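You operate a simulated robot arm through the tools that you are given. There is no shell and no other tool.

Carry out the task below with a simulated robot arm. There is one attempt and no reset: what you move stays moved.

TASK
The run is off: tip the yellow and teal tubs back into their own bins.
Fine: yellow tub in the yellow bin, teal tub in the teal bin; tubs back. Set down upright: yellow tub, teal tub.

It is judged by the outcome, as a careful person would: the job done as asked, and still so three seconds after it is handed in. It fails if anything else is knocked over, pushed out of place, dropped, spilled or broken.

THE ROBOT
A 7-joint arm with a fingered hand, fixed in place. Base frame: the origin is at the foot of the arm, x ahead of it, y to its left, z up. Lengths are in m, angles in rad, forces in N, time in s.
Its first joint turns from -1.204 to 3.002 rad. Payload 5 kg.
Tool frame: the origin (TCP) lies between the finger pads and is the grasp point; the fingertips stand 0.032 m ahead of it; z points along the fingers, y is the line along which they close. Largest opening 0.16 m; the body of the gripper starts 0.089 m behind the TCP. The gripper is a hand of 3 fingers: y runs from the thumb to the fingers, the wrist lies at [0, 0, -0.252] in the tool frame, and closing takes about 1.5 s.
Orientation is that of the tool frame in the base frame, as a unit quaternion [x, y, z, w]. With the fingers straight down and closing along the base's y, the tool's x points along the base's -x, its y along +y and its z along -z.

THE INTERFACE
- The arm moves only by the tool apply_moves. Its argument "steps" is a list of rows, each an object of numbers (a shift or turn left out is 0, a gripper value left out holds the last): "dx", "dy", "dz": the shift along the tool's x, y, z in units of 250 mm (1.0 is 250 mm); "rx", "ry", "rz": the turn, a rotation vector about the tool's x, y, z in units of 60 degrees (1.0 is 60 degrees); "jaw": the finger opening in m, from 0 to 0.16. In form: [{"dx": .., "dy": .., "dz": .., "rx": .., "ry": .., "rz": .., "jaw": ..}, ...]. A call has 1 to 20 rows; each row is the pose to reach, as a shift and turn from the pose commanded when the call began, along the tool's axes at that moment. A call with a number of a shift or a turn outside -1 to 1 is refused whole. Each row takes 0.2 s and may step no farther than 0.05 m and 0.15 rad from the row before; otherwise, or with a gripper value out of range, the whole call is refused. Where a pose cannot be reached the arm comes as near as it can. A force on the tool above 40 N (or 10 N above the force at the start of the call, whichever is more), or a blocked arm, ends the call early, and 0.2 s more pass. The fingers move at their own pace (about 0.108 m/s each) and stop on an object; they squeeze with about 28 N. The grip force told is the motor's: it shows also when the fingers shut on nothing. Time passes only in rows, and 0.2 s behind the last, so rows that repeat a pose let the fingers close. The reply holds the time, the measured pose of the TCP, the force on the tool along the base axes, the opening and the grip force, in the units named above and with some noise, with the torque about the TCP (base axes, N m) and any sound that the robot's microphone picked up.
- Cameras (640 x 400 px; columns grow to the right, rows downward): "scene" is fixed at [0.0441, -0.6502, 1.4537]; the picture's right is [0.01, -1.00, 0.00], its down [-0.67, -0.01, -0.74] and it looks along [0.74, 0.01, -0.67] (base axes); focal length 310 px, centre (320, 200). "wrist" rides on the gripper at [0.065, -0.004, -0.116] in the tool frame; the picture's right is [0.06, 1.00, 0.00], its down [-0.87, 0.05, -0.49] and it looks along [-0.49, 0.03, 0.87] (tool axes); focal length 261 px, centre (320, 200). There is no depth. A picture from a camera that has moved, and an enlarged one, comes with that camera's place and axes in the base frame and with its lens. The place of the scene camera against the robot may be out by one fixed shift of up to 0.012 m in any direction.
- grab_frame(camera): a new picture of that camera. The clock stands still meanwhile.
- move_column(by): slides the trunk up (or, below 0, down) by that many m; the arm rides with it, the base frame stays. It gives what a move gives, with no picture.
- hand_shape(shape): the hand has 3 fingers and takes this shape, open, in about a second: jaw (thumb against the fingers, like two jaws); tri (thumb and two fingers); tip (a fingertip pinch); poke (one finger out to press); point (the index stretched); flat (the hand flat); cup (the hand cupped); fist (a fist). The gripper value then closes the fingers along that shape, each until it touches; the sizes above hold for jaw. It gives what a move gives, with no picture.
- close_up(camera, box): a new picture of the part [left, top, right, bottom] of that camera's present view, enlarged. The clock stands still meanwhile.
- hand_in(): hands the job in; it is judged then, once.

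Nothing tells you positions but the pictures and the camera data. Unless the task says otherwise, let go and move clear before handing in.

The tools are called after ">>>" as name(argument=value, ...) on one line, values as JSON. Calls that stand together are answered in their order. apply_moves: Moves the arm, as the interface text tells. Its arguments: {"type":"object","properties":{"steps":{"type":"array","items":{"type":"object","properties":{"dx":{"type":"number"},"dy":{"type":"number"},"dz":{"type":"number"},"rx":{"type":"number"},"ry":{"type":"number"},"rz":{"type":"number"},"jaw":{"type":"number"}}}}},"required":["steps"]} The other tools are called the same way: move_column (by) slides the trunk up or down; hand_shape (shape) gives the hand a shape; grab_frame (camera) takes a picture; close_up (camera, box) takes an enlarged picture of a part of a camera's view; hand_in () hands the job in.

At the start:

```text
time: 0.0
eef_pos: [0.5335, -0.4442, 1.2236]
orientation: [0.0, 1.0, 0.0, 0.0]
contact_force: [0.0, -0.8, 0.0]
ft_torque: [-0.01, 0.02, -0.04]
opening: 0.1597
gripper_force: 0.1
shape: jaw
trunk travel left (down, up): [-0.525, 0.415]
```

scene: 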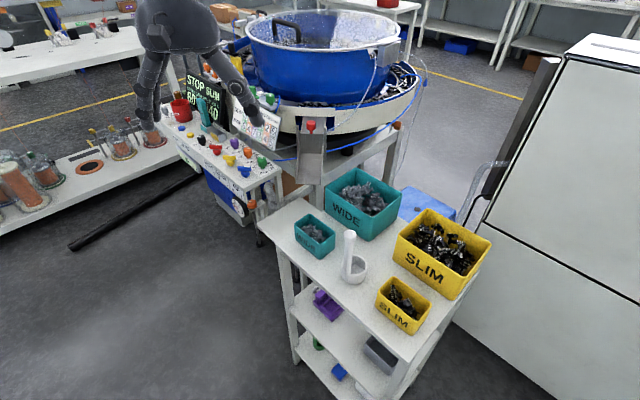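
wrist: 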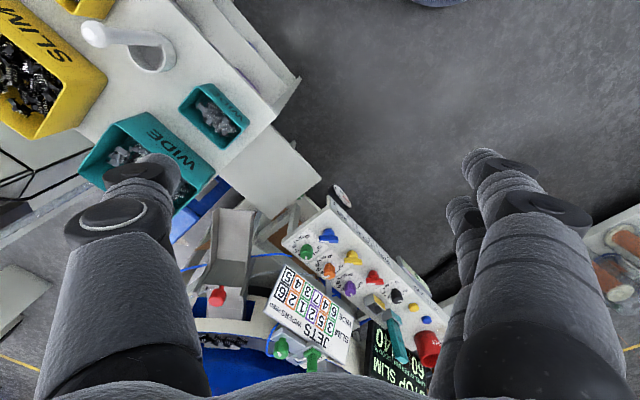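

I see a cart with a small teal tub and large teal bin (WIDE), and a small yellow tub and large yellow bin (SLIM), with a white post between them. I'll look closer before moving.

>>> close_up(camera="scene", box=[260, 150, 500, 350])

>>> close_up(camera="scene", box=[140, 40, 460, 240])

>>> close_up(camera="wrist", box=[0, 0, 320, 200])

```text
2.00 times, centred on (380, 250) of scene
camera zoom: at [0.0441, -0.6502, 1.4537], right [0.01, -1.0, 0.0], down [-0.67, -0.01, -0.74], along [0.74, 0.01, -0.67], focal length 619 px, centre (200, 100)
```

zoom: 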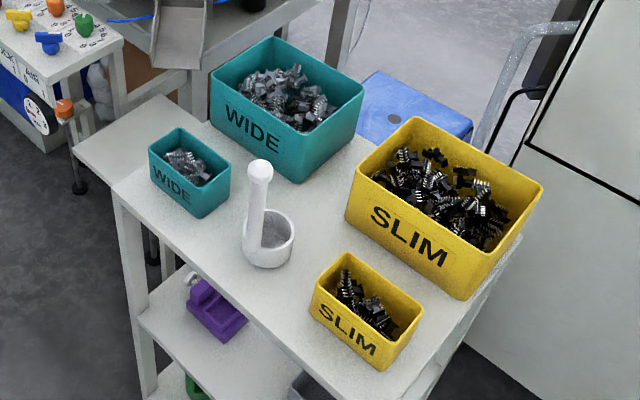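

```text
2.00 times, centred on (300, 140) of scene
camera zoom: at [0.0441, -0.6502, 1.4537], right [0.01, -1.0, 0.0], down [-0.67, -0.01, -0.74], along [0.74, 0.01, -0.67], focal length 619 px, centre (360, 320)
```

zoom: 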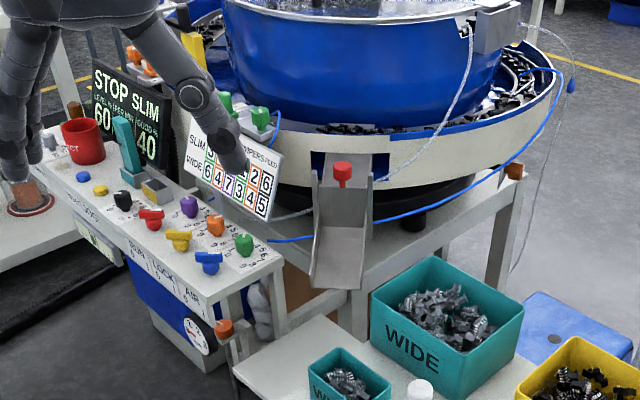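

```text
2.00 times, centred on (160, 100) of wrist
camera zoom: at [0.4677, -0.4487, 1.3401], right [-0.06, 1.0, 0.0], down [0.87, 0.05, 0.49], along [0.49, 0.03, -0.87], focal length 521 px, centre (640, 400)
```

zoom: 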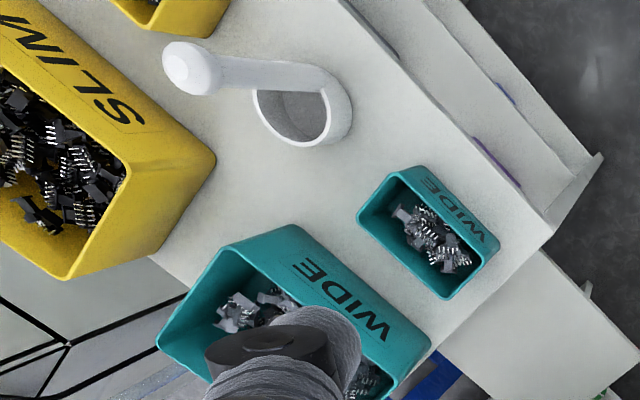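

The cart is turned about 45° to the base. By my estimate the teal tub is near (0.58, -0.63), the yellow tub near (0.38, -0.82), and each bin sits about 0.17 m behind its tub. I'll turn the hand to line up with the cart and look down on it from above.

>>> apply_moves(steps=[{"dx": 0.075, "dy": -0.07, "rz": 0.128}, {"dx": 0.15, "dy": -0.14, "rz": 0.256}, {"dx": 0.225, "dy": -0.21, "rz": 0.384}, {"dx": 0.3, "dy": -0.28, "rz": 0.512}, {"dx": 0.375, "dy": -0.35, "rz": 0.64}, {"dx": 0.454, "dy": -0.424, "rz": 0.77}, {"dx": 0.454, "dy": -0.424, "rz": 0.77}])

>>> grab_frame(camera="wrist")

>>> grab_frame(camera="scene")

```text
time: 1.6
eef_pos: [0.4191, -0.5512, 1.222]
orientation: [0.393, 0.919, -0.001, 0.0]
contact_force: [0.7, -1.0, -0.3]
ft_torque: [0.02, -0.01, 0.0]
opening: 0.1604
gripper_force: 0.1
shape: jaw
trunk travel left (down, up): [-0.525, 0.415]
```

```text
taken
camera wrist: at [0.3715, -0.5076, 1.3387], right [0.68, 0.73, 0.0], down [0.64, -0.59, 0.49], along [0.36, -0.33, -0.87], focal length 261 px, centre (320, 200)
```

wrist: 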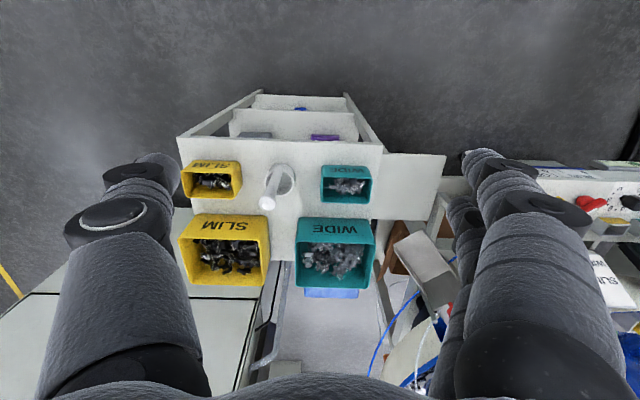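

```text
taken
```

scene: 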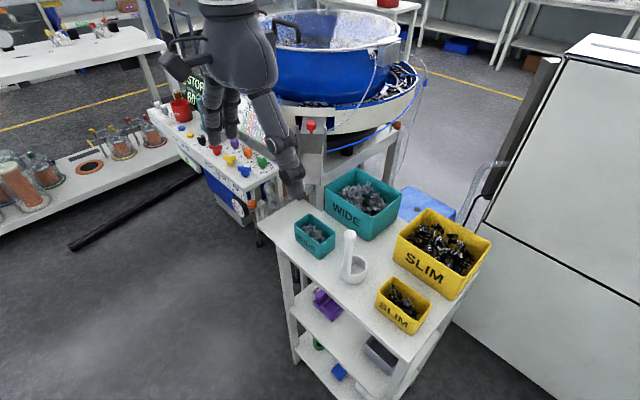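

The view now lines up with the cart. I'll zoom in on the tubs to measure them.

>>> close_up(camera="wrist", box=[160, 140, 400, 300])

>>> close_up(camera="wrist", box=[290, 150, 390, 220])

>>> close_up(camera="wrist", box=[170, 150, 310, 220])

```text
2.50 times, centred on (280, 220) of wrist
camera zoom: at [0.3715, -0.5076, 1.3387], right [0.68, 0.73, 0.0], down [0.64, -0.59, 0.49], along [0.36, -0.33, -0.87], focal length 652 px, centre (420, 150)
```

zoom: 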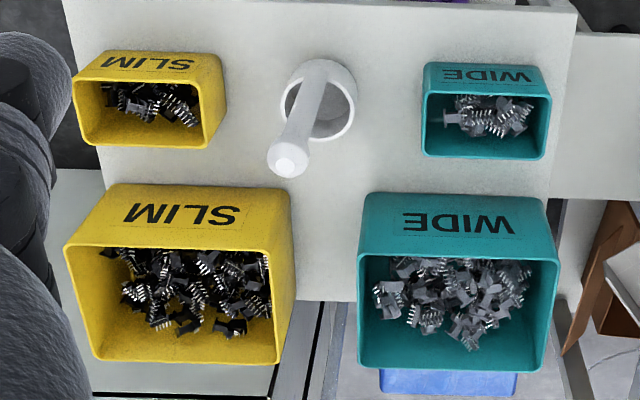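

```text
5.71 times, centred on (340, 185) of wrist
camera zoom: at [0.3715, -0.5076, 1.3387], right [0.68, 0.73, 0.0], down [0.64, -0.59, 0.49], along [0.36, -0.33, -0.87], focal length 1489 px, centre (206, 286)
```

zoom: 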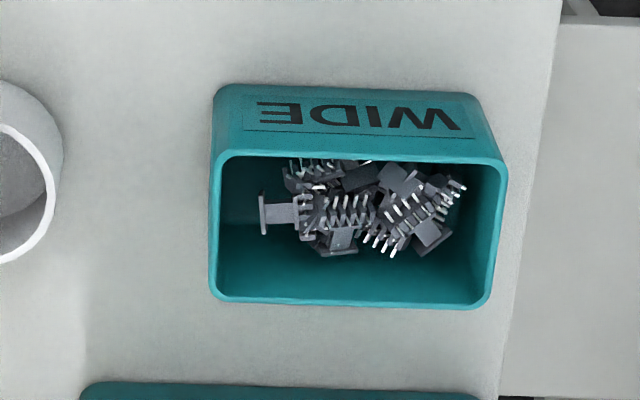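

```text
4.57 times, centred on (240, 185) of wrist
camera zoom: at [0.3715, -0.5076, 1.3387], right [0.68, 0.73, 0.0], down [0.64, -0.59, 0.49], along [0.36, -0.33, -0.87], focal length 1192 px, centre (686, 269)
```

zoom: 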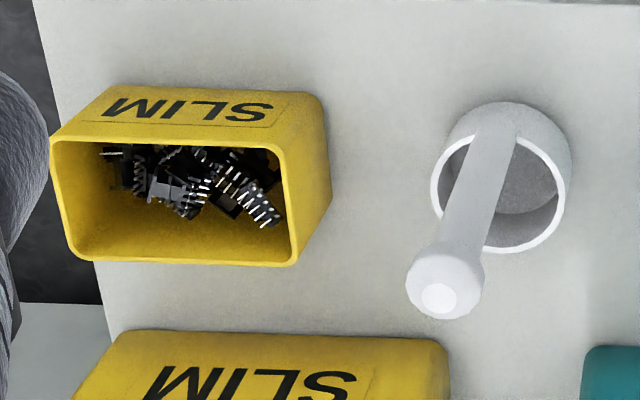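

The rims measure about 0.10 × 0.057 m for the tubs and 0.17 × 0.13 m for the bins, and the white post stands midway between the two tubs. I'll check in free space, well above the cart, whether the hand can lie flat and roll far enough to pour.

>>> apply_moves(steps=[{"dx": -0.098, "dy": 0.031, "dz": 0.036, "ry": -0.12}, {"dx": -0.196, "dy": 0.062, "dz": 0.072, "ry": -0.24}, {"dx": -0.294, "dy": 0.093, "dz": 0.108, "ry": -0.36}, {"dx": -0.393, "dy": 0.125, "dz": 0.144, "ry": -0.48}, {"dx": -0.491, "dy": 0.156, "dz": 0.18, "ry": -0.6}, {"dx": -0.589, "dy": 0.187, "dz": 0.216, "ry": -0.72}, {"dx": -0.688, "dy": 0.218, "dz": 0.252, "ry": -0.84}, {"dx": -0.786, "dy": 0.249, "dz": 0.288, "ry": -0.96}, {"dx": -0.786, "dy": 0.249, "dz": 0.288, "ry": -1.0}, {"dx": -0.786, "dy": 0.249, "dz": 0.288, "ry": -1.0}])

>>> grab_frame(camera="scene")

>>> grab_frame(camera="wrist")

```text
time: 3.8
eef_pos: [0.5996, -0.6494, 1.1505]
orientation: [0.341, 0.796, -0.197, 0.46]
contact_force: [1.0, 0.4, -0.4]
ft_torque: [0.01, 0.02, 0.02]
opening: 0.1601
gripper_force: 0.1
shape: jaw
trunk travel left (down, up): [-0.525, 0.415]
```

```text
taken
```

scene: 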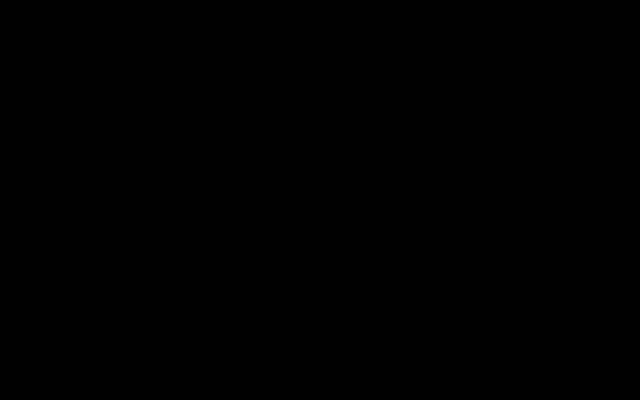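

```text
taken
camera wrist: at [0.505, -0.5571, 1.1536], right [0.7, 0.71, -0.05], down [0.05, 0.03, 1.0], along [0.71, -0.7, -0.01], focal length 261 px, centre (320, 200)
```

wrist: 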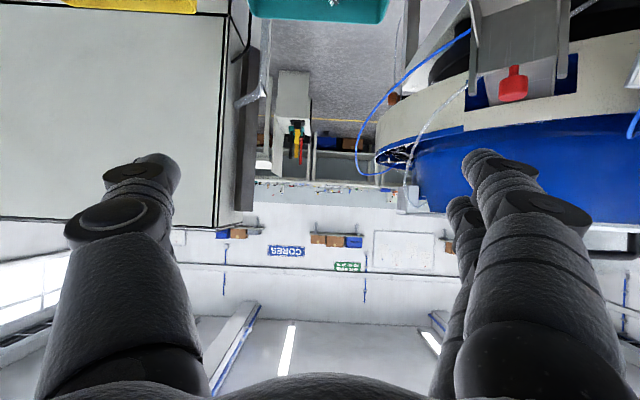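

The scene camera has gone black, because the arm's elbow is in front of its lens. The pose was reached exactly. Next I'll test the roll about the tool axis up here, well clear of everything.

>>> apply_moves(steps=[{"rz": 0.14}, {"rz": 0.28}, {"rz": 0.42}, {"rz": 0.56}, {"rz": 0.7}, {"rz": 0.84}, {"rz": 0.98}, {"rz": 0.98}])

>>> apply_moves(steps=[{"rz": 0.14}, {"rz": 0.28}, {"rz": 0.42}, {"rz": 0.56}, {"rz": 0.7}, {"rz": 0.84}, {"rz": 0.98}, {"rz": 0.98}])

```text
time: 5.6
eef_pos: [0.6, -0.6483, 1.1523]
orientation: [0.687, 0.527, 0.056, 0.497]
contact_force: [-1.2, 0.0, -0.7]
ft_torque: [0.01, 0.01, -0.01]
opening: 0.1598
gripper_force: 0.1
shape: jaw
trunk travel left (down, up): [-0.525, 0.415]
```

```text
time: 7.4
eef_pos: [0.5622, -0.7811, 0.9106]
orientation: [0.876, 0.279, 0.099, 0.38]
contact_force: [-11.2, 15.3, 56.2]
ft_torque: [3.61, 2.11, 0.06]
opening: 0.159
gripper_force: 0.0
shape: jaw
out of reach, approached as far as the arm can: row 3, 4, 5, 6, 7, 8
trunk travel left (down, up): [-0.525, 0.415]
stopped in row 8: the force on the tool passed its limit at 44 N (the readings are from after the stop); the commanded pose is now the measured one
```

The second roll went past what the arm can reach. The arm drifted down and touched something at about 44 N, so I need to see what it touched before moving again.

>>> grab_frame(camera="scene")

>>> grab_frame(camera="wrist")

```text
taken
```

scene: 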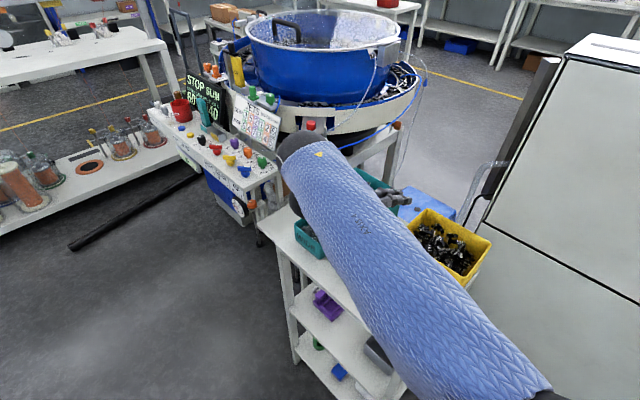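

```text
taken
camera wrist: at [0.5712, -0.6713, 0.986], right [0.46, -0.52, 0.72], down [-0.89, -0.22, 0.41], along [-0.06, -0.83, -0.56], focal length 261 px, centre (320, 200)
```

wrist: 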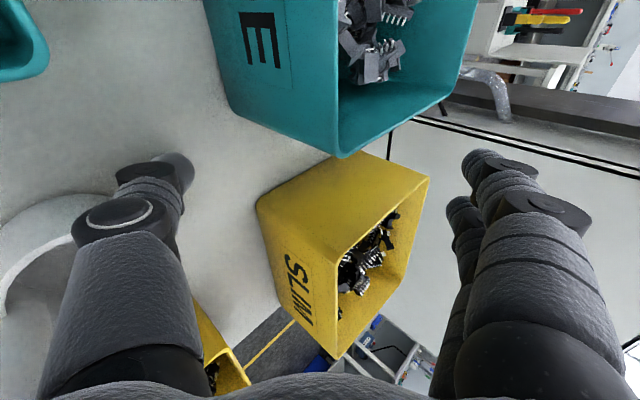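

The thumb tip is resting on the bare tabletop between the bins, and nothing looks displaced. The safest retreat is straight up with the column, so I'll do that and then recheck the scene.

>>> move_column(by=0.25)

>>> grab_frame(camera="wrist")

>>> grab_frame(camera="scene")

```text
time: 10.0
eef_pos: [0.5639, -0.7819, 1.151]
orientation: [0.878, 0.279, 0.096, 0.377]
contact_force: [-0.1, -0.2, 0.3]
ft_torque: [0.04, -0.02, -0.01]
opening: 0.16
gripper_force: 0.0
shape: jaw
trunk travel left (down, up): [-0.775, 0.165]
```

```text
taken
camera wrist: at [0.5728, -0.674, 1.2271], right [0.47, -0.52, 0.71], down [-0.88, -0.22, 0.42], along [-0.06, -0.82, -0.56], focal length 261 px, centre (320, 200)
```

wrist: 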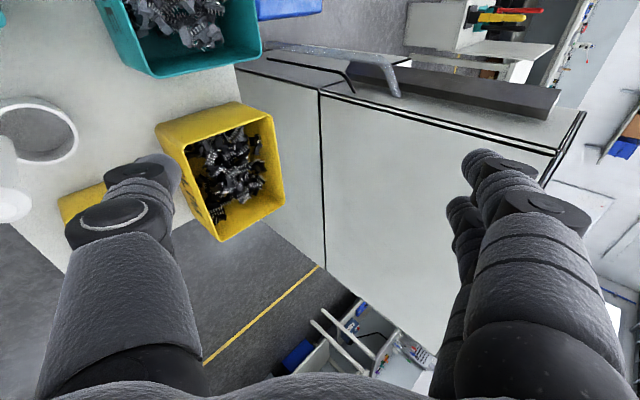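

```text
taken
```

scene: 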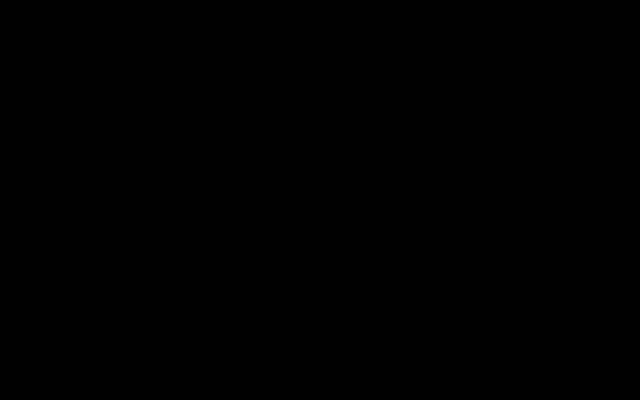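

Everything is still in place: the bins, tub, cup and post all look untouched. I'll return to the earlier known-good pose at this greater height and undo the roll.

>>> apply_moves(steps=[{"dx": 0.047, "dy": 0.057, "dz": -0.116, "rx": -0.035, "ry": 0.01, "rz": -0.072}, {"dx": 0.094, "dy": 0.115, "dz": -0.232, "rx": -0.069, "ry": 0.021, "rz": -0.145}, {"dx": 0.142, "dy": 0.172, "dz": -0.349, "rx": -0.104, "ry": 0.031, "rz": -0.217}, {"dx": 0.189, "dy": 0.23, "dz": -0.465, "rx": -0.138, "ry": 0.042, "rz": -0.29}, {"dx": 0.236, "dy": 0.287, "dz": -0.581, "rx": -0.173, "ry": 0.052, "rz": -0.362}, {"dx": 0.283, "dy": 0.344, "dz": -0.697, "rx": -0.208, "ry": 0.063, "rz": -0.434}, {"dx": 0.331, "dy": 0.402, "dz": -0.814, "rx": -0.242, "ry": 0.073, "rz": -0.507}, {"dx": 0.378, "dy": 0.459, "dz": -0.93, "rx": -0.277, "ry": 0.084, "rz": -0.579}, {"dx": 0.378, "dy": 0.459, "dz": -0.93, "rx": -0.277, "ry": 0.084, "rz": -0.579}])

>>> grab_frame(camera="scene")

```text
time: 12.0
eef_pos: [0.6032, -0.6537, 1.3925]
orientation: [0.687, 0.527, 0.054, 0.497]
contact_force: [0.1, -0.1, -0.7]
ft_torque: [0.0, -0.01, 0.0]
opening: 0.1599
gripper_force: 0.1
shape: jaw
trunk travel left (down, up): [-0.775, 0.165]
```

```text
taken
```

scene: 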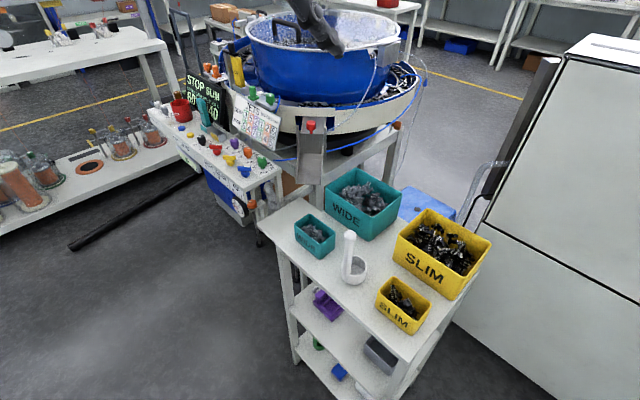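

Nothing has been displaced. The objects sit at the same pixels as before. Now I'll test the opposite roll direction, up at this safe height.

>>> apply_moves(steps=[{"rz": -0.14}, {"rz": -0.28}, {"rz": -0.42}, {"rz": -0.56}, {"rz": -0.7}, {"rz": -0.84}, {"rz": -0.98}, {"rz": -0.98}])

>>> apply_moves(steps=[{"rz": -0.14}, {"rz": -0.28}, {"rz": -0.42}, {"rz": -0.56}, {"rz": -0.7}])

```text
time: 13.8
eef_pos: [0.6031, -0.6517, 1.3926]
orientation: [0.339, 0.797, -0.196, 0.46]
contact_force: [-0.4, -0.3, 0.0]
ft_torque: [-0.01, -0.03, 0.01]
opening: 0.1601
gripper_force: 0.2
shape: jaw
trunk travel left (down, up): [-0.775, 0.165]
```

```text
time: 15.0
eef_pos: [0.6027, -0.6519, 1.3918]
orientation: [0.031, 0.865, -0.349, 0.358]
contact_force: [0.1, 0.1, -0.6]
ft_torque: [-0.01, 0.01, 0.01]
opening: 0.1601
gripper_force: 0.1
shape: jaw
trunk travel left (down, up): [-0.775, 0.165]
```

>>> apply_moves(steps=[{"rz": -0.14}, {"rz": -0.28}, {"rz": -0.42}, {"rz": -0.56}])

>>> apply_moves(steps=[{"rz": -0.14}, {"rz": -0.28}, {"rz": -0.42}])

```text
time: 16.0
eef_pos: [0.6029, -0.6501, 1.3918]
orientation: [-0.22, 0.837, -0.437, 0.244]
contact_force: [0.3, 0.1, 0.0]
ft_torque: [-0.02, 0.0, -0.01]
opening: 0.1599
gripper_force: 0.1
shape: jaw
trunk travel left (down, up): [-0.775, 0.165]
```

```text
time: 16.8
eef_pos: [0.6022, -0.6516, 1.3908]
orientation: [-0.398, 0.769, -0.48, 0.143]
contact_force: [0.4, -0.4, 0.6]
ft_torque: [0.0, 0.02, -0.04]
opening: 0.16
gripper_force: 0.0
shape: jaw
trunk travel left (down, up): [-0.775, 0.165]
```

>>> apply_moves(steps=[{"rz": -0.14}, {"rz": -0.28}, {"rz": -0.42}])

>>> apply_moves(steps=[{"rz": -0.14}, {"rz": -0.28}, {"rz": -0.42}])

```text
time: 17.6
eef_pos: [0.6025, -0.6512, 1.3918]
orientation: [-0.556, 0.663, -0.5, 0.034]
contact_force: [0.0, 0.6, 0.6]
ft_torque: [0.0, 0.01, -0.02]
opening: 0.1599
gripper_force: 0.1
shape: jaw
trunk travel left (down, up): [-0.775, 0.165]
```

```text
time: 18.4
eef_pos: [0.6019, -0.651, 1.3931]
orientation: [0.688, -0.526, 0.494, 0.075]
contact_force: [0.3, 0.0, -0.5]
ft_torque: [0.0, -0.02, 0.01]
opening: 0.1601
gripper_force: 0.1
shape: jaw
trunk travel left (down, up): [-0.775, 0.165]
```

Rolling the negative way works past -150°. I'll continue to -180°, which puts the wrist camera above the hand. That's a better grasp posture, because it leaves the whole roll range free for the pour.

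>>> apply_moves(steps=[{"rz": -0.125}, {"rz": -0.25}, {"rz": -0.37}, {"rz": -0.483}, {"rz": -0.483}])

>>> grab_frame(camera="wrist")

>>> grab_frame(camera="scene")

```text
time: 19.6
eef_pos: [0.6007, -0.6509, 1.3927]
orientation: [0.797, -0.338, 0.46, 0.197]
contact_force: [-0.2, 0.3, -0.1]
ft_torque: [-0.01, 0.0, 0.01]
opening: 0.1599
gripper_force: 0.0
shape: jaw
trunk travel left (down, up): [-0.775, 0.165]
```

```text
taken
camera wrist: at [0.5582, -0.6006, 1.5073], right [-0.7, -0.72, 0.06], down [-0.64, 0.58, -0.51], along [0.33, -0.39, -0.86], focal length 261 px, centre (320, 200)
```

wrist: 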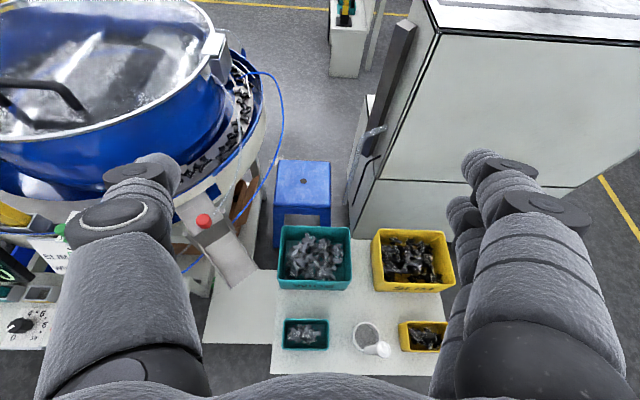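

```text
taken
```

scene: 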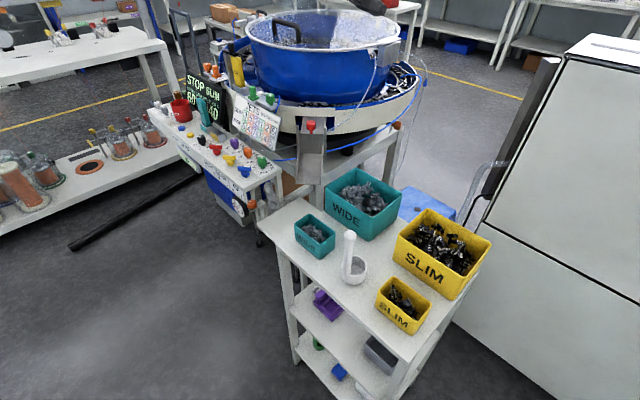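

Roll -180° works, and the camera now looks down over the hand onto the cart. I'll zoom in here to get rim and table heights from two viewpoints.

>>> close_up(camera="wrist", box=[260, 215, 460, 375])

>>> close_up(camera="wrist", box=[270, 305, 370, 375])

>>> close_up(camera="wrist", box=[350, 305, 450, 375])

```text
2.50 times, centred on (360, 295) of wrist
camera zoom: at [0.5582, -0.6006, 1.5073], right [-0.7, -0.72, 0.06], down [-0.64, 0.58, -0.51], along [0.33, -0.39, -0.86], focal length 652 px, centre (220, -38)
```

zoom: 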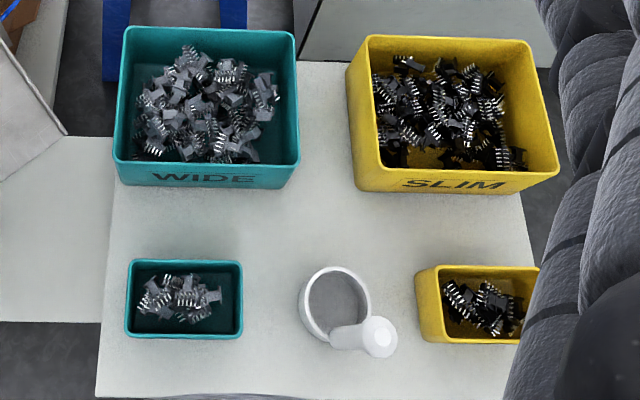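

```text
5.71 times, centred on (320, 340) of wrist
camera zoom: at [0.5582, -0.6006, 1.5073], right [-0.7, -0.72, 0.06], down [-0.64, 0.58, -0.51], along [0.33, -0.39, -0.86], focal length 1489 px, centre (320, -600)
```

zoom: 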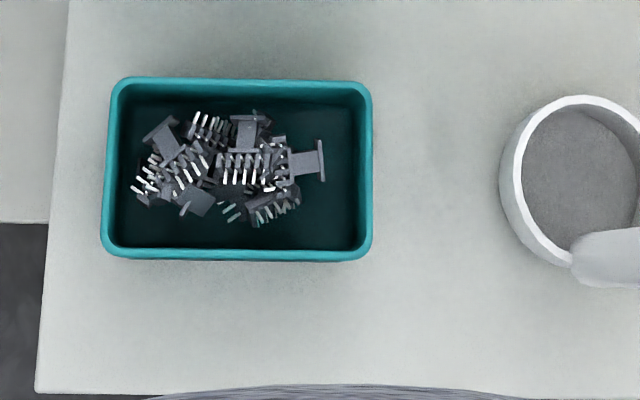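

```text
5.71 times, centred on (400, 340) of wrist
camera zoom: at [0.5582, -0.6006, 1.5073], right [-0.7, -0.72, 0.06], down [-0.64, 0.58, -0.51], along [0.33, -0.39, -0.86], focal length 1489 px, centre (-137, -600)
```

zoom: 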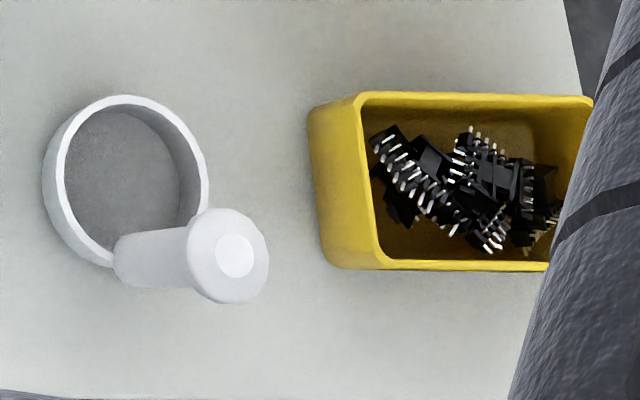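

From the two views, the teal tub's rim centre is at about (0.583, -0.631, 0.873) and the tabletop at about z = 0.80. The teal bin's centre is at (0.693, -0.762) with its rim at 0.91, and the post top is at (0.465, -0.708, 0.99). I'll flatten the hand to about 20° below horizontal, centre it over the teal tub, narrow the opening a little, then come down with the column.

>>> apply_moves(steps=[{"dx": -0.024, "dy": -0.002, "dz": -0.041, "rx": 0.012, "ry": 0.083, "rz": -0.006, "jaw": 0.135}, {"dx": -0.048, "dy": -0.004, "dz": -0.082, "rx": 0.023, "ry": 0.167, "rz": -0.013, "jaw": 0.135}, {"dx": -0.048, "dy": -0.004, "dz": -0.082, "rx": 0.023, "ry": 0.167, "rz": -0.013, "jaw": 0.135}])

>>> move_column(by=-0.33)

>>> grab_frame(camera="wrist")

>>> grab_frame(camera="scene")

```text
time: 20.4
eef_pos: [0.5864, -0.6351, 1.3927]
orientation: [0.759, -0.309, 0.53, 0.218]
contact_force: [-0.2, 0.0, 0.7]
ft_torque: [-0.03, 0.0, 0.02]
opening: 0.135
gripper_force: 0.1
shape: jaw
trunk travel left (down, up): [-0.775, 0.165]
```

```text
time: 23.6
eef_pos: [0.5861, -0.6329, 1.0627]
orientation: [0.759, -0.309, 0.53, 0.219]
contact_force: [0.2, 0.3, 0.9]
ft_torque: [0.01, -0.01, -0.01]
opening: 0.1351
gripper_force: 0.1
shape: jaw
trunk travel left (down, up): [-0.445, 0.495]
```

```text
taken
camera wrist: at [0.5279, -0.5701, 1.1638], right [-0.68, -0.73, 0.06], down [-0.58, 0.49, -0.65], along [0.44, -0.48, -0.76], focal length 261 px, centre (320, 200)
```

wrist: 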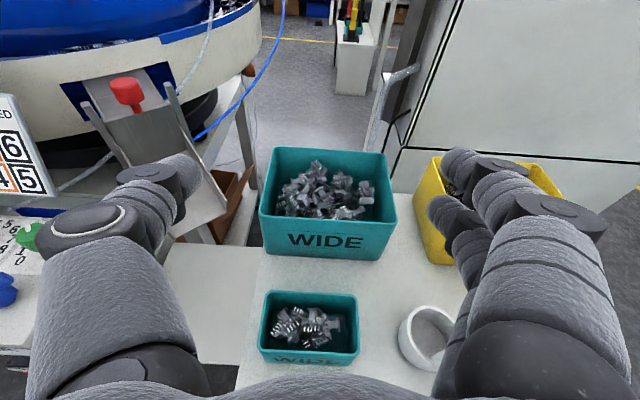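

```text
taken
```

scene: 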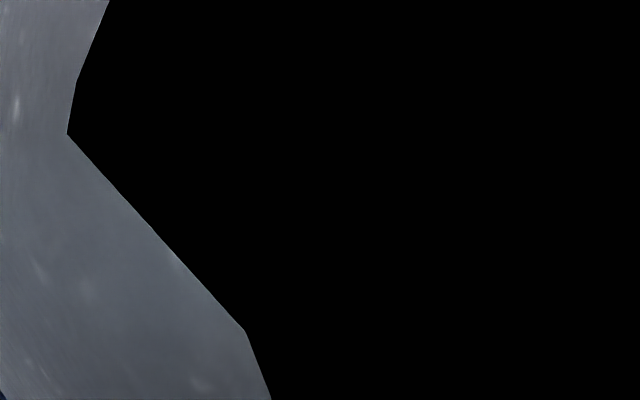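

>>> close_up(camera="wrist", box=[240, 280, 400, 380])

>>> close_up(camera="wrist", box=[360, 140, 560, 380])

```text
4.00 times, centred on (320, 330) of wrist
camera zoom: at [0.5279, -0.5701, 1.1638], right [-0.68, -0.73, 0.06], down [-0.58, 0.49, -0.65], along [0.44, -0.48, -0.76], focal length 1043 px, centre (320, -320)
```

zoom: 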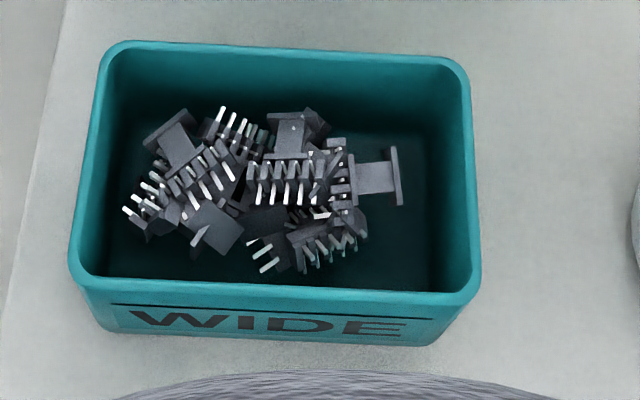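

```text
1.67 times, centred on (460, 260) of wrist
camera zoom: at [0.5279, -0.5701, 1.1638], right [-0.68, -0.73, 0.06], down [-0.58, 0.49, -0.65], along [0.44, -0.48, -0.76], focal length 434 px, centre (87, 100)
```

zoom: 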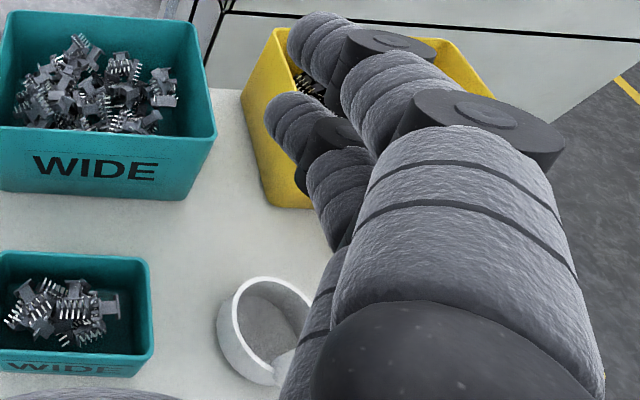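

The hand is aligned with the teal tub to within about 3 mm. The cup stands close on the finger side, with about 2 cm to spare by my estimate, so I'll narrow the opening to 0.12 m, centre the hand and come down in stages.

>>> apply_moves(steps=[{"dx": -0.008, "dy": 0.003, "dz": -0.021, "jaw": 0.12}, {"dx": -0.008, "dy": 0.003, "dz": -0.021, "jaw": 0.12}])

>>> move_column(by=-0.135)

>>> grab_frame(camera="wrist")

>>> grab_frame(camera="scene")

```text
time: 24.2
eef_pos: [0.5817, -0.6292, 1.0606]
orientation: [0.759, -0.309, 0.53, 0.219]
contact_force: [-0.2, -0.9, -1.6]
ft_torque: [0.02, -0.01, 0.06]
opening: 0.1204
gripper_force: 0.0
shape: jaw
trunk travel left (down, up): [-0.445, 0.495]
```

```text
time: 25.9
eef_pos: [0.5813, -0.6312, 0.9278]
orientation: [0.759, -0.308, 0.53, 0.218]
contact_force: [-0.1, -0.2, -0.8]
ft_torque: [0.02, 0.02, 0.01]
opening: 0.1202
gripper_force: 0.1
shape: jaw
trunk travel left (down, up): [-0.31, 0.63]
```

```text
taken
camera wrist: at [0.5236, -0.5665, 1.0288], right [-0.68, -0.73, 0.06], down [-0.58, 0.49, -0.65], along [0.44, -0.48, -0.76], focal length 261 px, centre (320, 200)
```

wrist: 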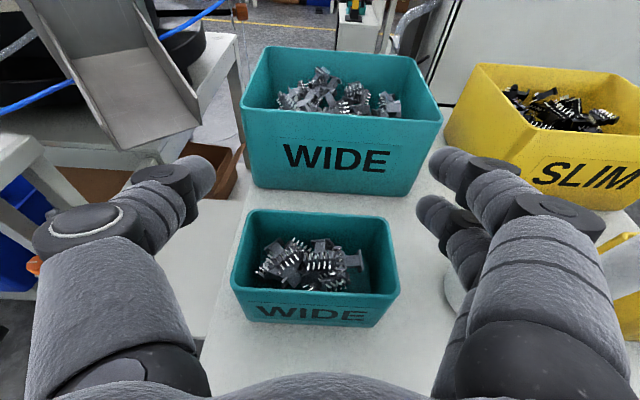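

```text
taken
```

scene: 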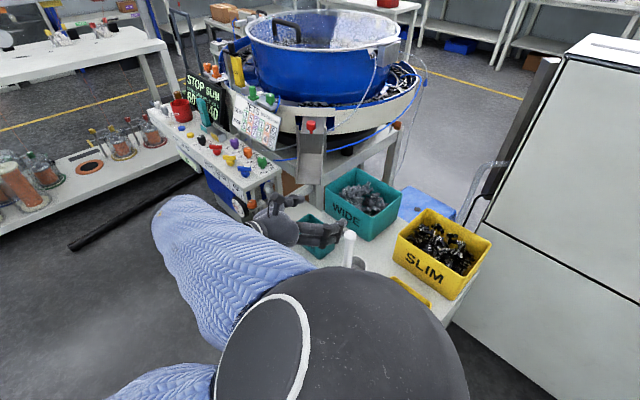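

>>> close_up(camera="scene", box=[240, 170, 400, 270])

>>> close_up(camera="wrist", box=[380, 130, 600, 350])

```text
4.00 times, centred on (320, 220) of scene
camera zoom: at [0.0441, -0.6502, 1.4537], right [0.01, -1.0, 0.0], down [-0.67, -0.01, -0.74], along [0.74, 0.01, -0.67], focal length 1238 px, centre (320, 120)
```

zoom: 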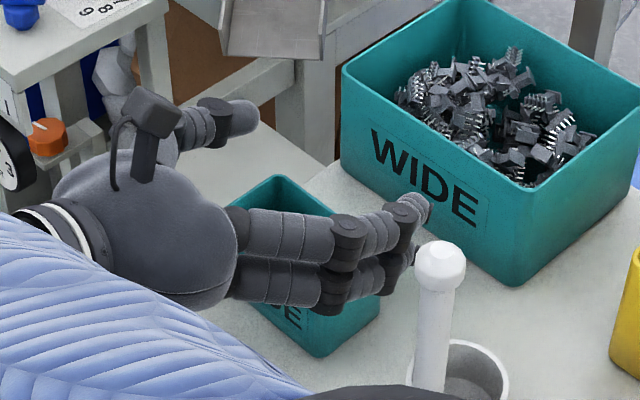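

```text
1.82 times, centred on (490, 240) of wrist
camera zoom: at [0.5236, -0.5665, 1.0288], right [-0.68, -0.73, 0.06], down [-0.58, 0.49, -0.65], along [0.44, -0.48, -0.76], focal length 474 px, centre (11, 127)
```

zoom: 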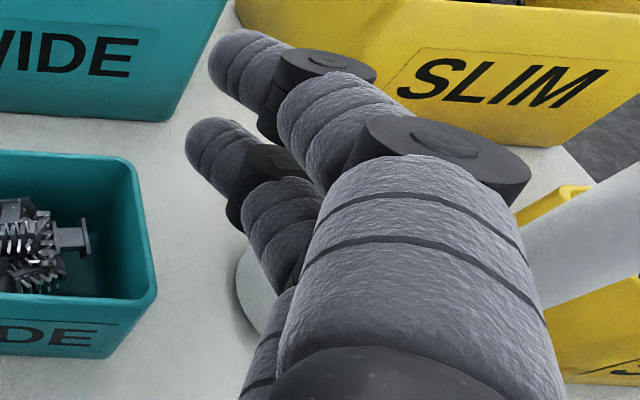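

Clearance to the post and cup looks fine from both cameras. I'll keep descending, using the column first and then small arm steps for the final part.

>>> move_column(by=-0.05)

>>> grab_frame(camera="wrist")

>>> close_up(camera="scene", box=[240, 170, 400, 270])

```text
time: 26.8
eef_pos: [0.581, -0.6287, 0.8775]
orientation: [0.759, -0.309, 0.529, 0.219]
contact_force: [0.1, 0.2, -0.6]
ft_torque: [-0.01, 0.0, -0.01]
opening: 0.1204
gripper_force: 0.1
shape: jaw
trunk travel left (down, up): [-0.26, 0.68]
```

```text
taken
camera wrist: at [0.5236, -0.5664, 0.9788], right [-0.68, -0.73, 0.06], down [-0.58, 0.49, -0.65], along [0.44, -0.48, -0.76], focal length 261 px, centre (320, 200)
```

wrist: 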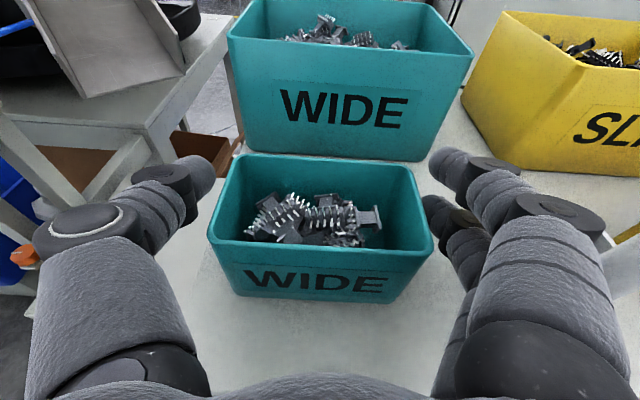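

```text
4.00 times, centred on (320, 220) of scene
camera zoom: at [0.0441, -0.6502, 1.4537], right [0.01, -1.0, 0.0], down [-0.67, -0.01, -0.74], along [0.74, 0.01, -0.67], focal length 1238 px, centre (320, 120)
```

zoom: 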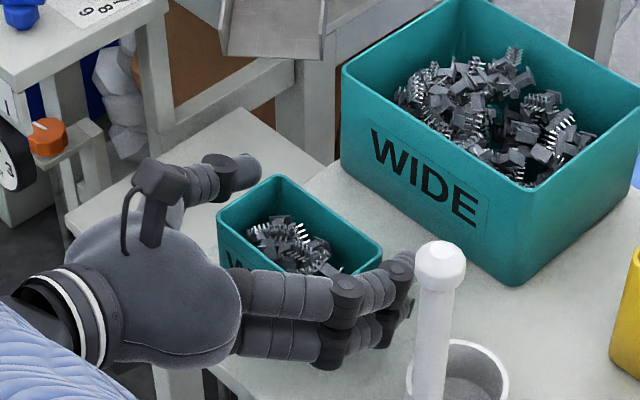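

>>> apply_moves(steps=[{"dx": -0.038, "dz": 0.0137}, {"dx": -0.075, "dz": 0.027}, {"dx": -0.075, "dz": 0.027}])

>>> close_up(camera="wrist", box=[120, 100, 520, 350])

>>> close_up(camera="scene", box=[240, 170, 400, 270])

```text
time: 27.6
eef_pos: [0.5815, -0.6307, 0.8576]
orientation: [0.759, -0.309, 0.53, 0.219]
contact_force: [0.5, -0.1, -0.3]
ft_torque: [0.0, 0.0, 0.0]
opening: 0.1202
gripper_force: 0.0
shape: jaw
trunk travel left (down, up): [-0.26, 0.68]
```

```text
1.60 times, centred on (320, 225) of wrist
camera zoom: at [0.5234, -0.5672, 0.9584], right [-0.68, -0.73, 0.06], down [-0.58, 0.49, -0.65], along [0.44, -0.48, -0.76], focal length 417 px, centre (320, 160)
```

zoom: 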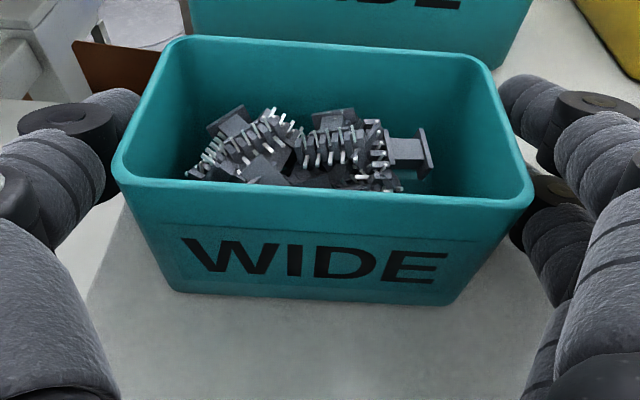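

```text
4.00 times, centred on (320, 220) of scene
camera zoom: at [0.0441, -0.6502, 1.4537], right [0.01, -1.0, 0.0], down [-0.67, -0.01, -0.74], along [0.74, 0.01, -0.67], focal length 1238 px, centre (320, 120)
```

zoom: 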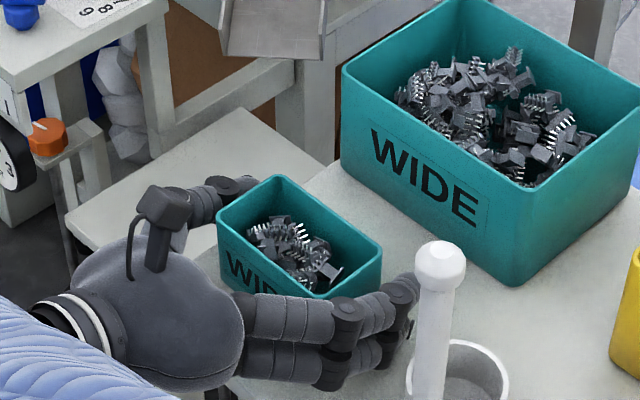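

>>> apply_moves(steps=[{"dx": -0.019, "dz": 0.007}, {"dx": -0.034, "dz": 0.0125}, {"dx": -0.034, "dz": 0.0125}])

>>> close_up(camera="scene", box=[270, 200, 370, 270])

```text
time: 28.4
eef_pos: [0.5817, -0.6299, 0.8494]
orientation: [0.758, -0.309, 0.532, 0.22]
contact_force: [5.2, -3.6, 20.8]
ft_torque: [-1.52, 0.6, 0.44]
opening: 0.1202
gripper_force: 0.1
shape: jaw
trunk travel left (down, up): [-0.26, 0.68]
```

```text
5.71 times, centred on (320, 235) of scene
camera zoom: at [0.0441, -0.6502, 1.4537], right [0.01, -1.0, 0.0], down [-0.67, -0.01, -0.74], along [0.74, 0.01, -0.67], focal length 1768 px, centre (320, 0)
```

zoom: 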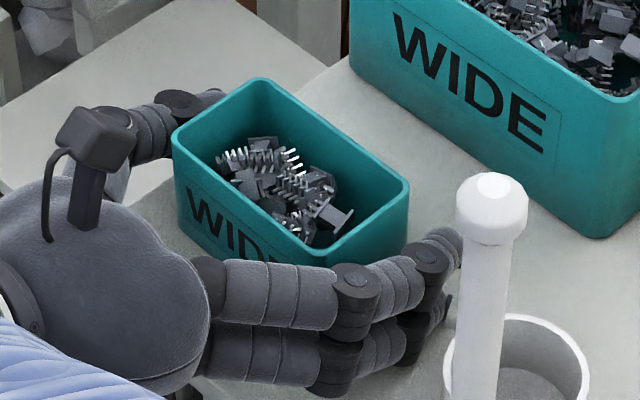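

The lower finger just touched the tabletop at about 20 N. I'll back off about 8 mm and then close on the tub.

>>> apply_moves(steps=[{"dx": 0.03, "dz": -0.011}, {"dx": 0.03, "dz": -0.011}])

```text
time: 29.0
eef_pos: [0.5817, -0.6298, 0.8542]
orientation: [0.759, -0.309, 0.53, 0.218]
contact_force: [0.2, 0.0, -0.1]
ft_torque: [0.02, 0.02, 0.03]
opening: 0.1201
gripper_force: 0.1
shape: jaw
trunk travel left (down, up): [-0.26, 0.68]
```

>>> apply_moves(steps=[{"jaw": 0.105}, {"jaw": 0.1}, {"jaw": 0.095}, {"jaw": 0.09}, {"jaw": 0.08}, {"jaw": 0.07}, {"jaw": 0.05}, {"jaw": 0.05}])

>>> grab_frame(camera="wrist")

>>> close_up(camera="scene", box=[270, 200, 370, 270])

```text
time: 30.8
eef_pos: [0.5822, -0.6299, 0.8551]
orientation: [0.759, -0.309, 0.53, 0.219]
contact_force: [-0.6, -0.1, -0.5]
ft_torque: [-0.02, 0.01, 0.0]
opening: 0.0946
gripper_force: 28.1
shape: jaw
trunk travel left (down, up): [-0.26, 0.68]
```

```text
taken
camera wrist: at [0.5235, -0.5666, 0.9571], right [-0.68, -0.73, 0.06], down [-0.58, 0.49, -0.65], along [0.44, -0.48, -0.76], focal length 261 px, centre (320, 200)
```

wrist: 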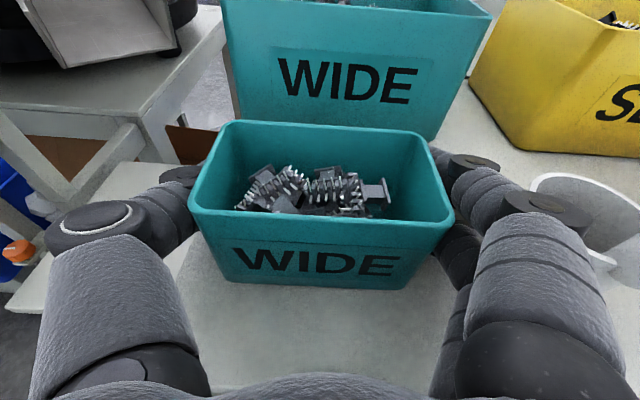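

```text
5.71 times, centred on (320, 235) of scene
camera zoom: at [0.0441, -0.6502, 1.4537], right [0.01, -1.0, 0.0], down [-0.67, -0.01, -0.74], along [0.74, 0.01, -0.67], focal length 1768 px, centre (320, 0)
```

zoom: 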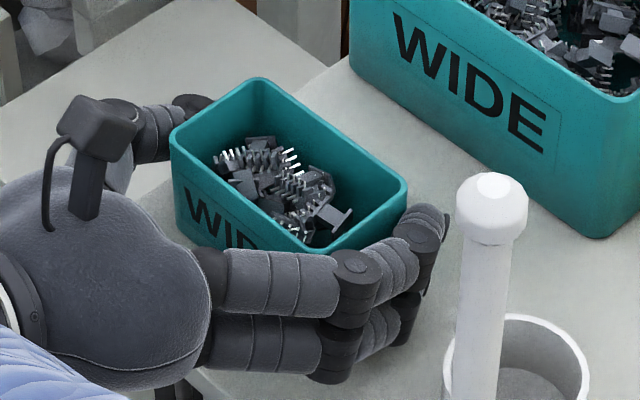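

The grip is firm: 28 N at an opening of 0.095 m. I'll lift a little and check that the tub stays level.

>>> move_column(by=0.03)

>>> grab_frame(camera="wrist")

>>> close_up(camera="scene", box=[250, 180, 370, 270])

```text
time: 31.5
eef_pos: [0.5821, -0.6306, 0.8854]
orientation: [0.759, -0.309, 0.53, 0.219]
contact_force: [0.6, 1.0, -1.1]
ft_torque: [-0.01, -0.02, 0.03]
opening: 0.0943
gripper_force: 27.8
shape: jaw
trunk travel left (down, up): [-0.29, 0.65]
```

```text
taken
camera wrist: at [0.5236, -0.5668, 0.9868], right [-0.68, -0.73, 0.06], down [-0.58, 0.49, -0.65], along [0.44, -0.48, -0.76], focal length 261 px, centre (320, 200)
```

wrist: 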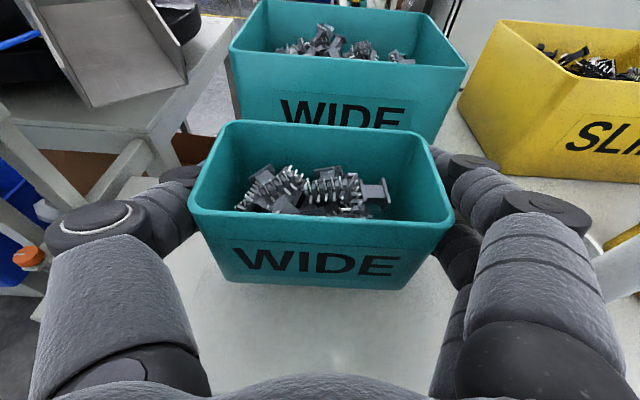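

```text
4.44 times, centred on (310, 225) of scene
camera zoom: at [0.0441, -0.6502, 1.4537], right [0.01, -1.0, 0.0], down [-0.67, -0.01, -0.74], along [0.74, 0.01, -0.67], focal length 1375 px, centre (364, 89)
```

zoom: 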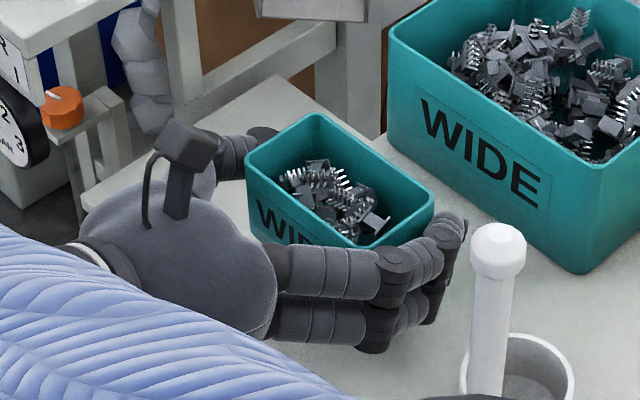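

The tub is held rigidly and level. I'll raise the column so the tub clears the bin rim, then carry it outward over the teal bin.

>>> move_column(by=0.175)

>>> grab_frame(camera="wrist")

```text
time: 33.5
eef_pos: [0.5819, -0.6302, 1.0609]
orientation: [0.759, -0.308, 0.531, 0.218]
contact_force: [0.0, -0.6, -1.5]
ft_torque: [0.03, 0.0, -0.03]
opening: 0.0946
gripper_force: 28.2
shape: jaw
trunk travel left (down, up): [-0.465, 0.475]
```

```text
taken
camera wrist: at [0.5236, -0.5668, 1.1618], right [-0.68, -0.73, 0.06], down [-0.58, 0.49, -0.65], along [0.44, -0.48, -0.76], focal length 261 px, centre (320, 200)
```

wrist: 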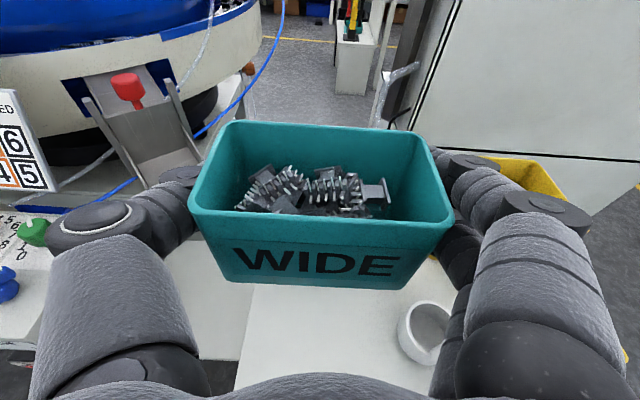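

>>> apply_moves(steps=[{"dx": 0.031, "dy": -0.0066, "dz": 0.0855}, {"dx": 0.062, "dy": -0.0132, "dz": 0.171}, {"dx": 0.0934, "dy": -0.02, "dz": 0.2565}, {"dx": 0.1245, "dy": -0.0265, "dz": 0.342}, {"dx": 0.1556, "dy": -0.033, "dz": 0.4275}, {"dx": 0.1868, "dy": -0.04, "dz": 0.513}, {"dx": 0.218, "dy": -0.0464, "dz": 0.5985}, {"dx": 0.249, "dy": -0.053, "dz": 0.684}, {"dx": 0.249, "dy": -0.053, "dz": 0.684}])

>>> grab_frame(camera="wrist")

>>> grab_frame(camera="scene")

```text
time: 35.5
eef_pos: [0.7227, -0.7475, 1.0614]
orientation: [0.759, -0.309, 0.53, 0.219]
contact_force: [-0.1, 0.5, -0.6]
ft_torque: [-0.03, -0.02, 0.0]
opening: 0.0944
gripper_force: 28.2
shape: jaw
trunk travel left (down, up): [-0.465, 0.475]
```

```text
taken
camera wrist: at [0.6644, -0.6843, 1.1625], right [-0.68, -0.73, 0.06], down [-0.58, 0.49, -0.65], along [0.44, -0.48, -0.76], focal length 261 px, centre (320, 200)
```

wrist: 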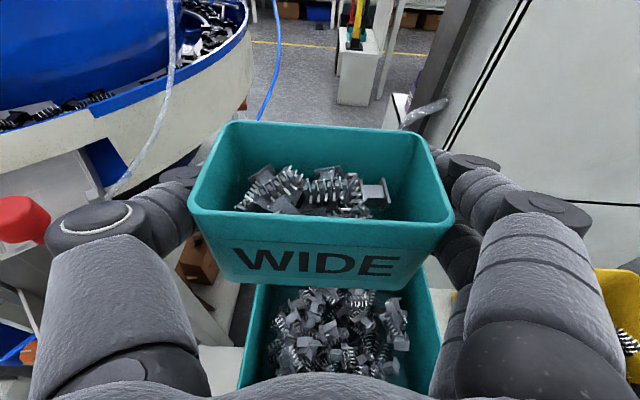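

```text
taken
```

scene: 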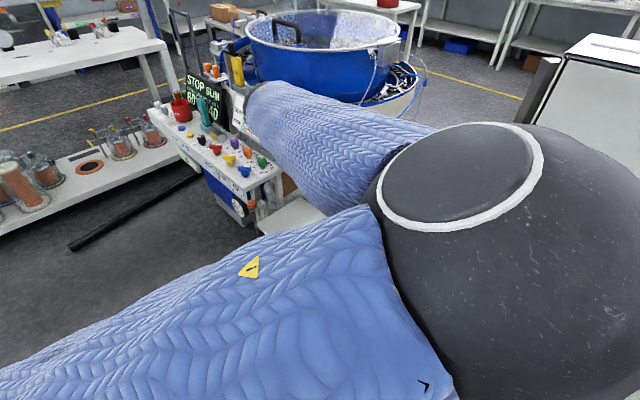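

The tub is over the teal bin with a small left offset to allow for the pour. I'll start rolling the wrist, in small stages.

>>> apply_moves(steps=[{"rz": 0.09}, {"rz": 0.18}, {"rz": 0.27}, {"rz": 0.36}, {"rz": 0.45}, {"rz": 0.54}])

>>> grab_frame(camera="wrist")

```text
time: 36.9
eef_pos: [0.7213, -0.7484, 1.0616]
orientation: [0.642, -0.509, 0.57, 0.061]
contact_force: [0.9, -0.4, -1.8]
ft_torque: [0.0, -0.03, 0.01]
opening: 0.0945
gripper_force: 28.2
shape: jaw
trunk travel left (down, up): [-0.465, 0.475]
```

```text
taken
camera wrist: at [0.6359, -0.7083, 1.1553], right [-0.73, -0.51, -0.45], down [-0.22, 0.8, -0.55], along [0.64, -0.3, -0.7], focal length 261 px, centre (320, 200)
```

wrist: 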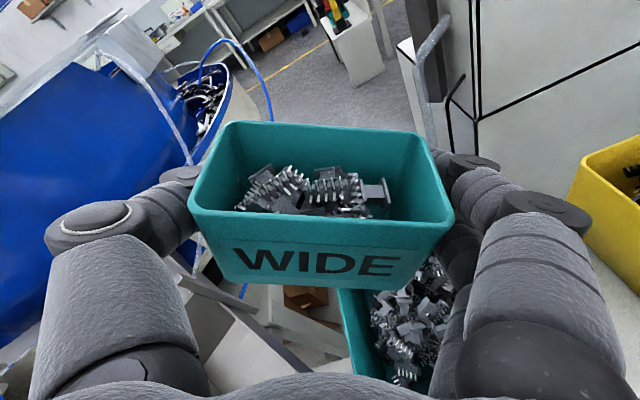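

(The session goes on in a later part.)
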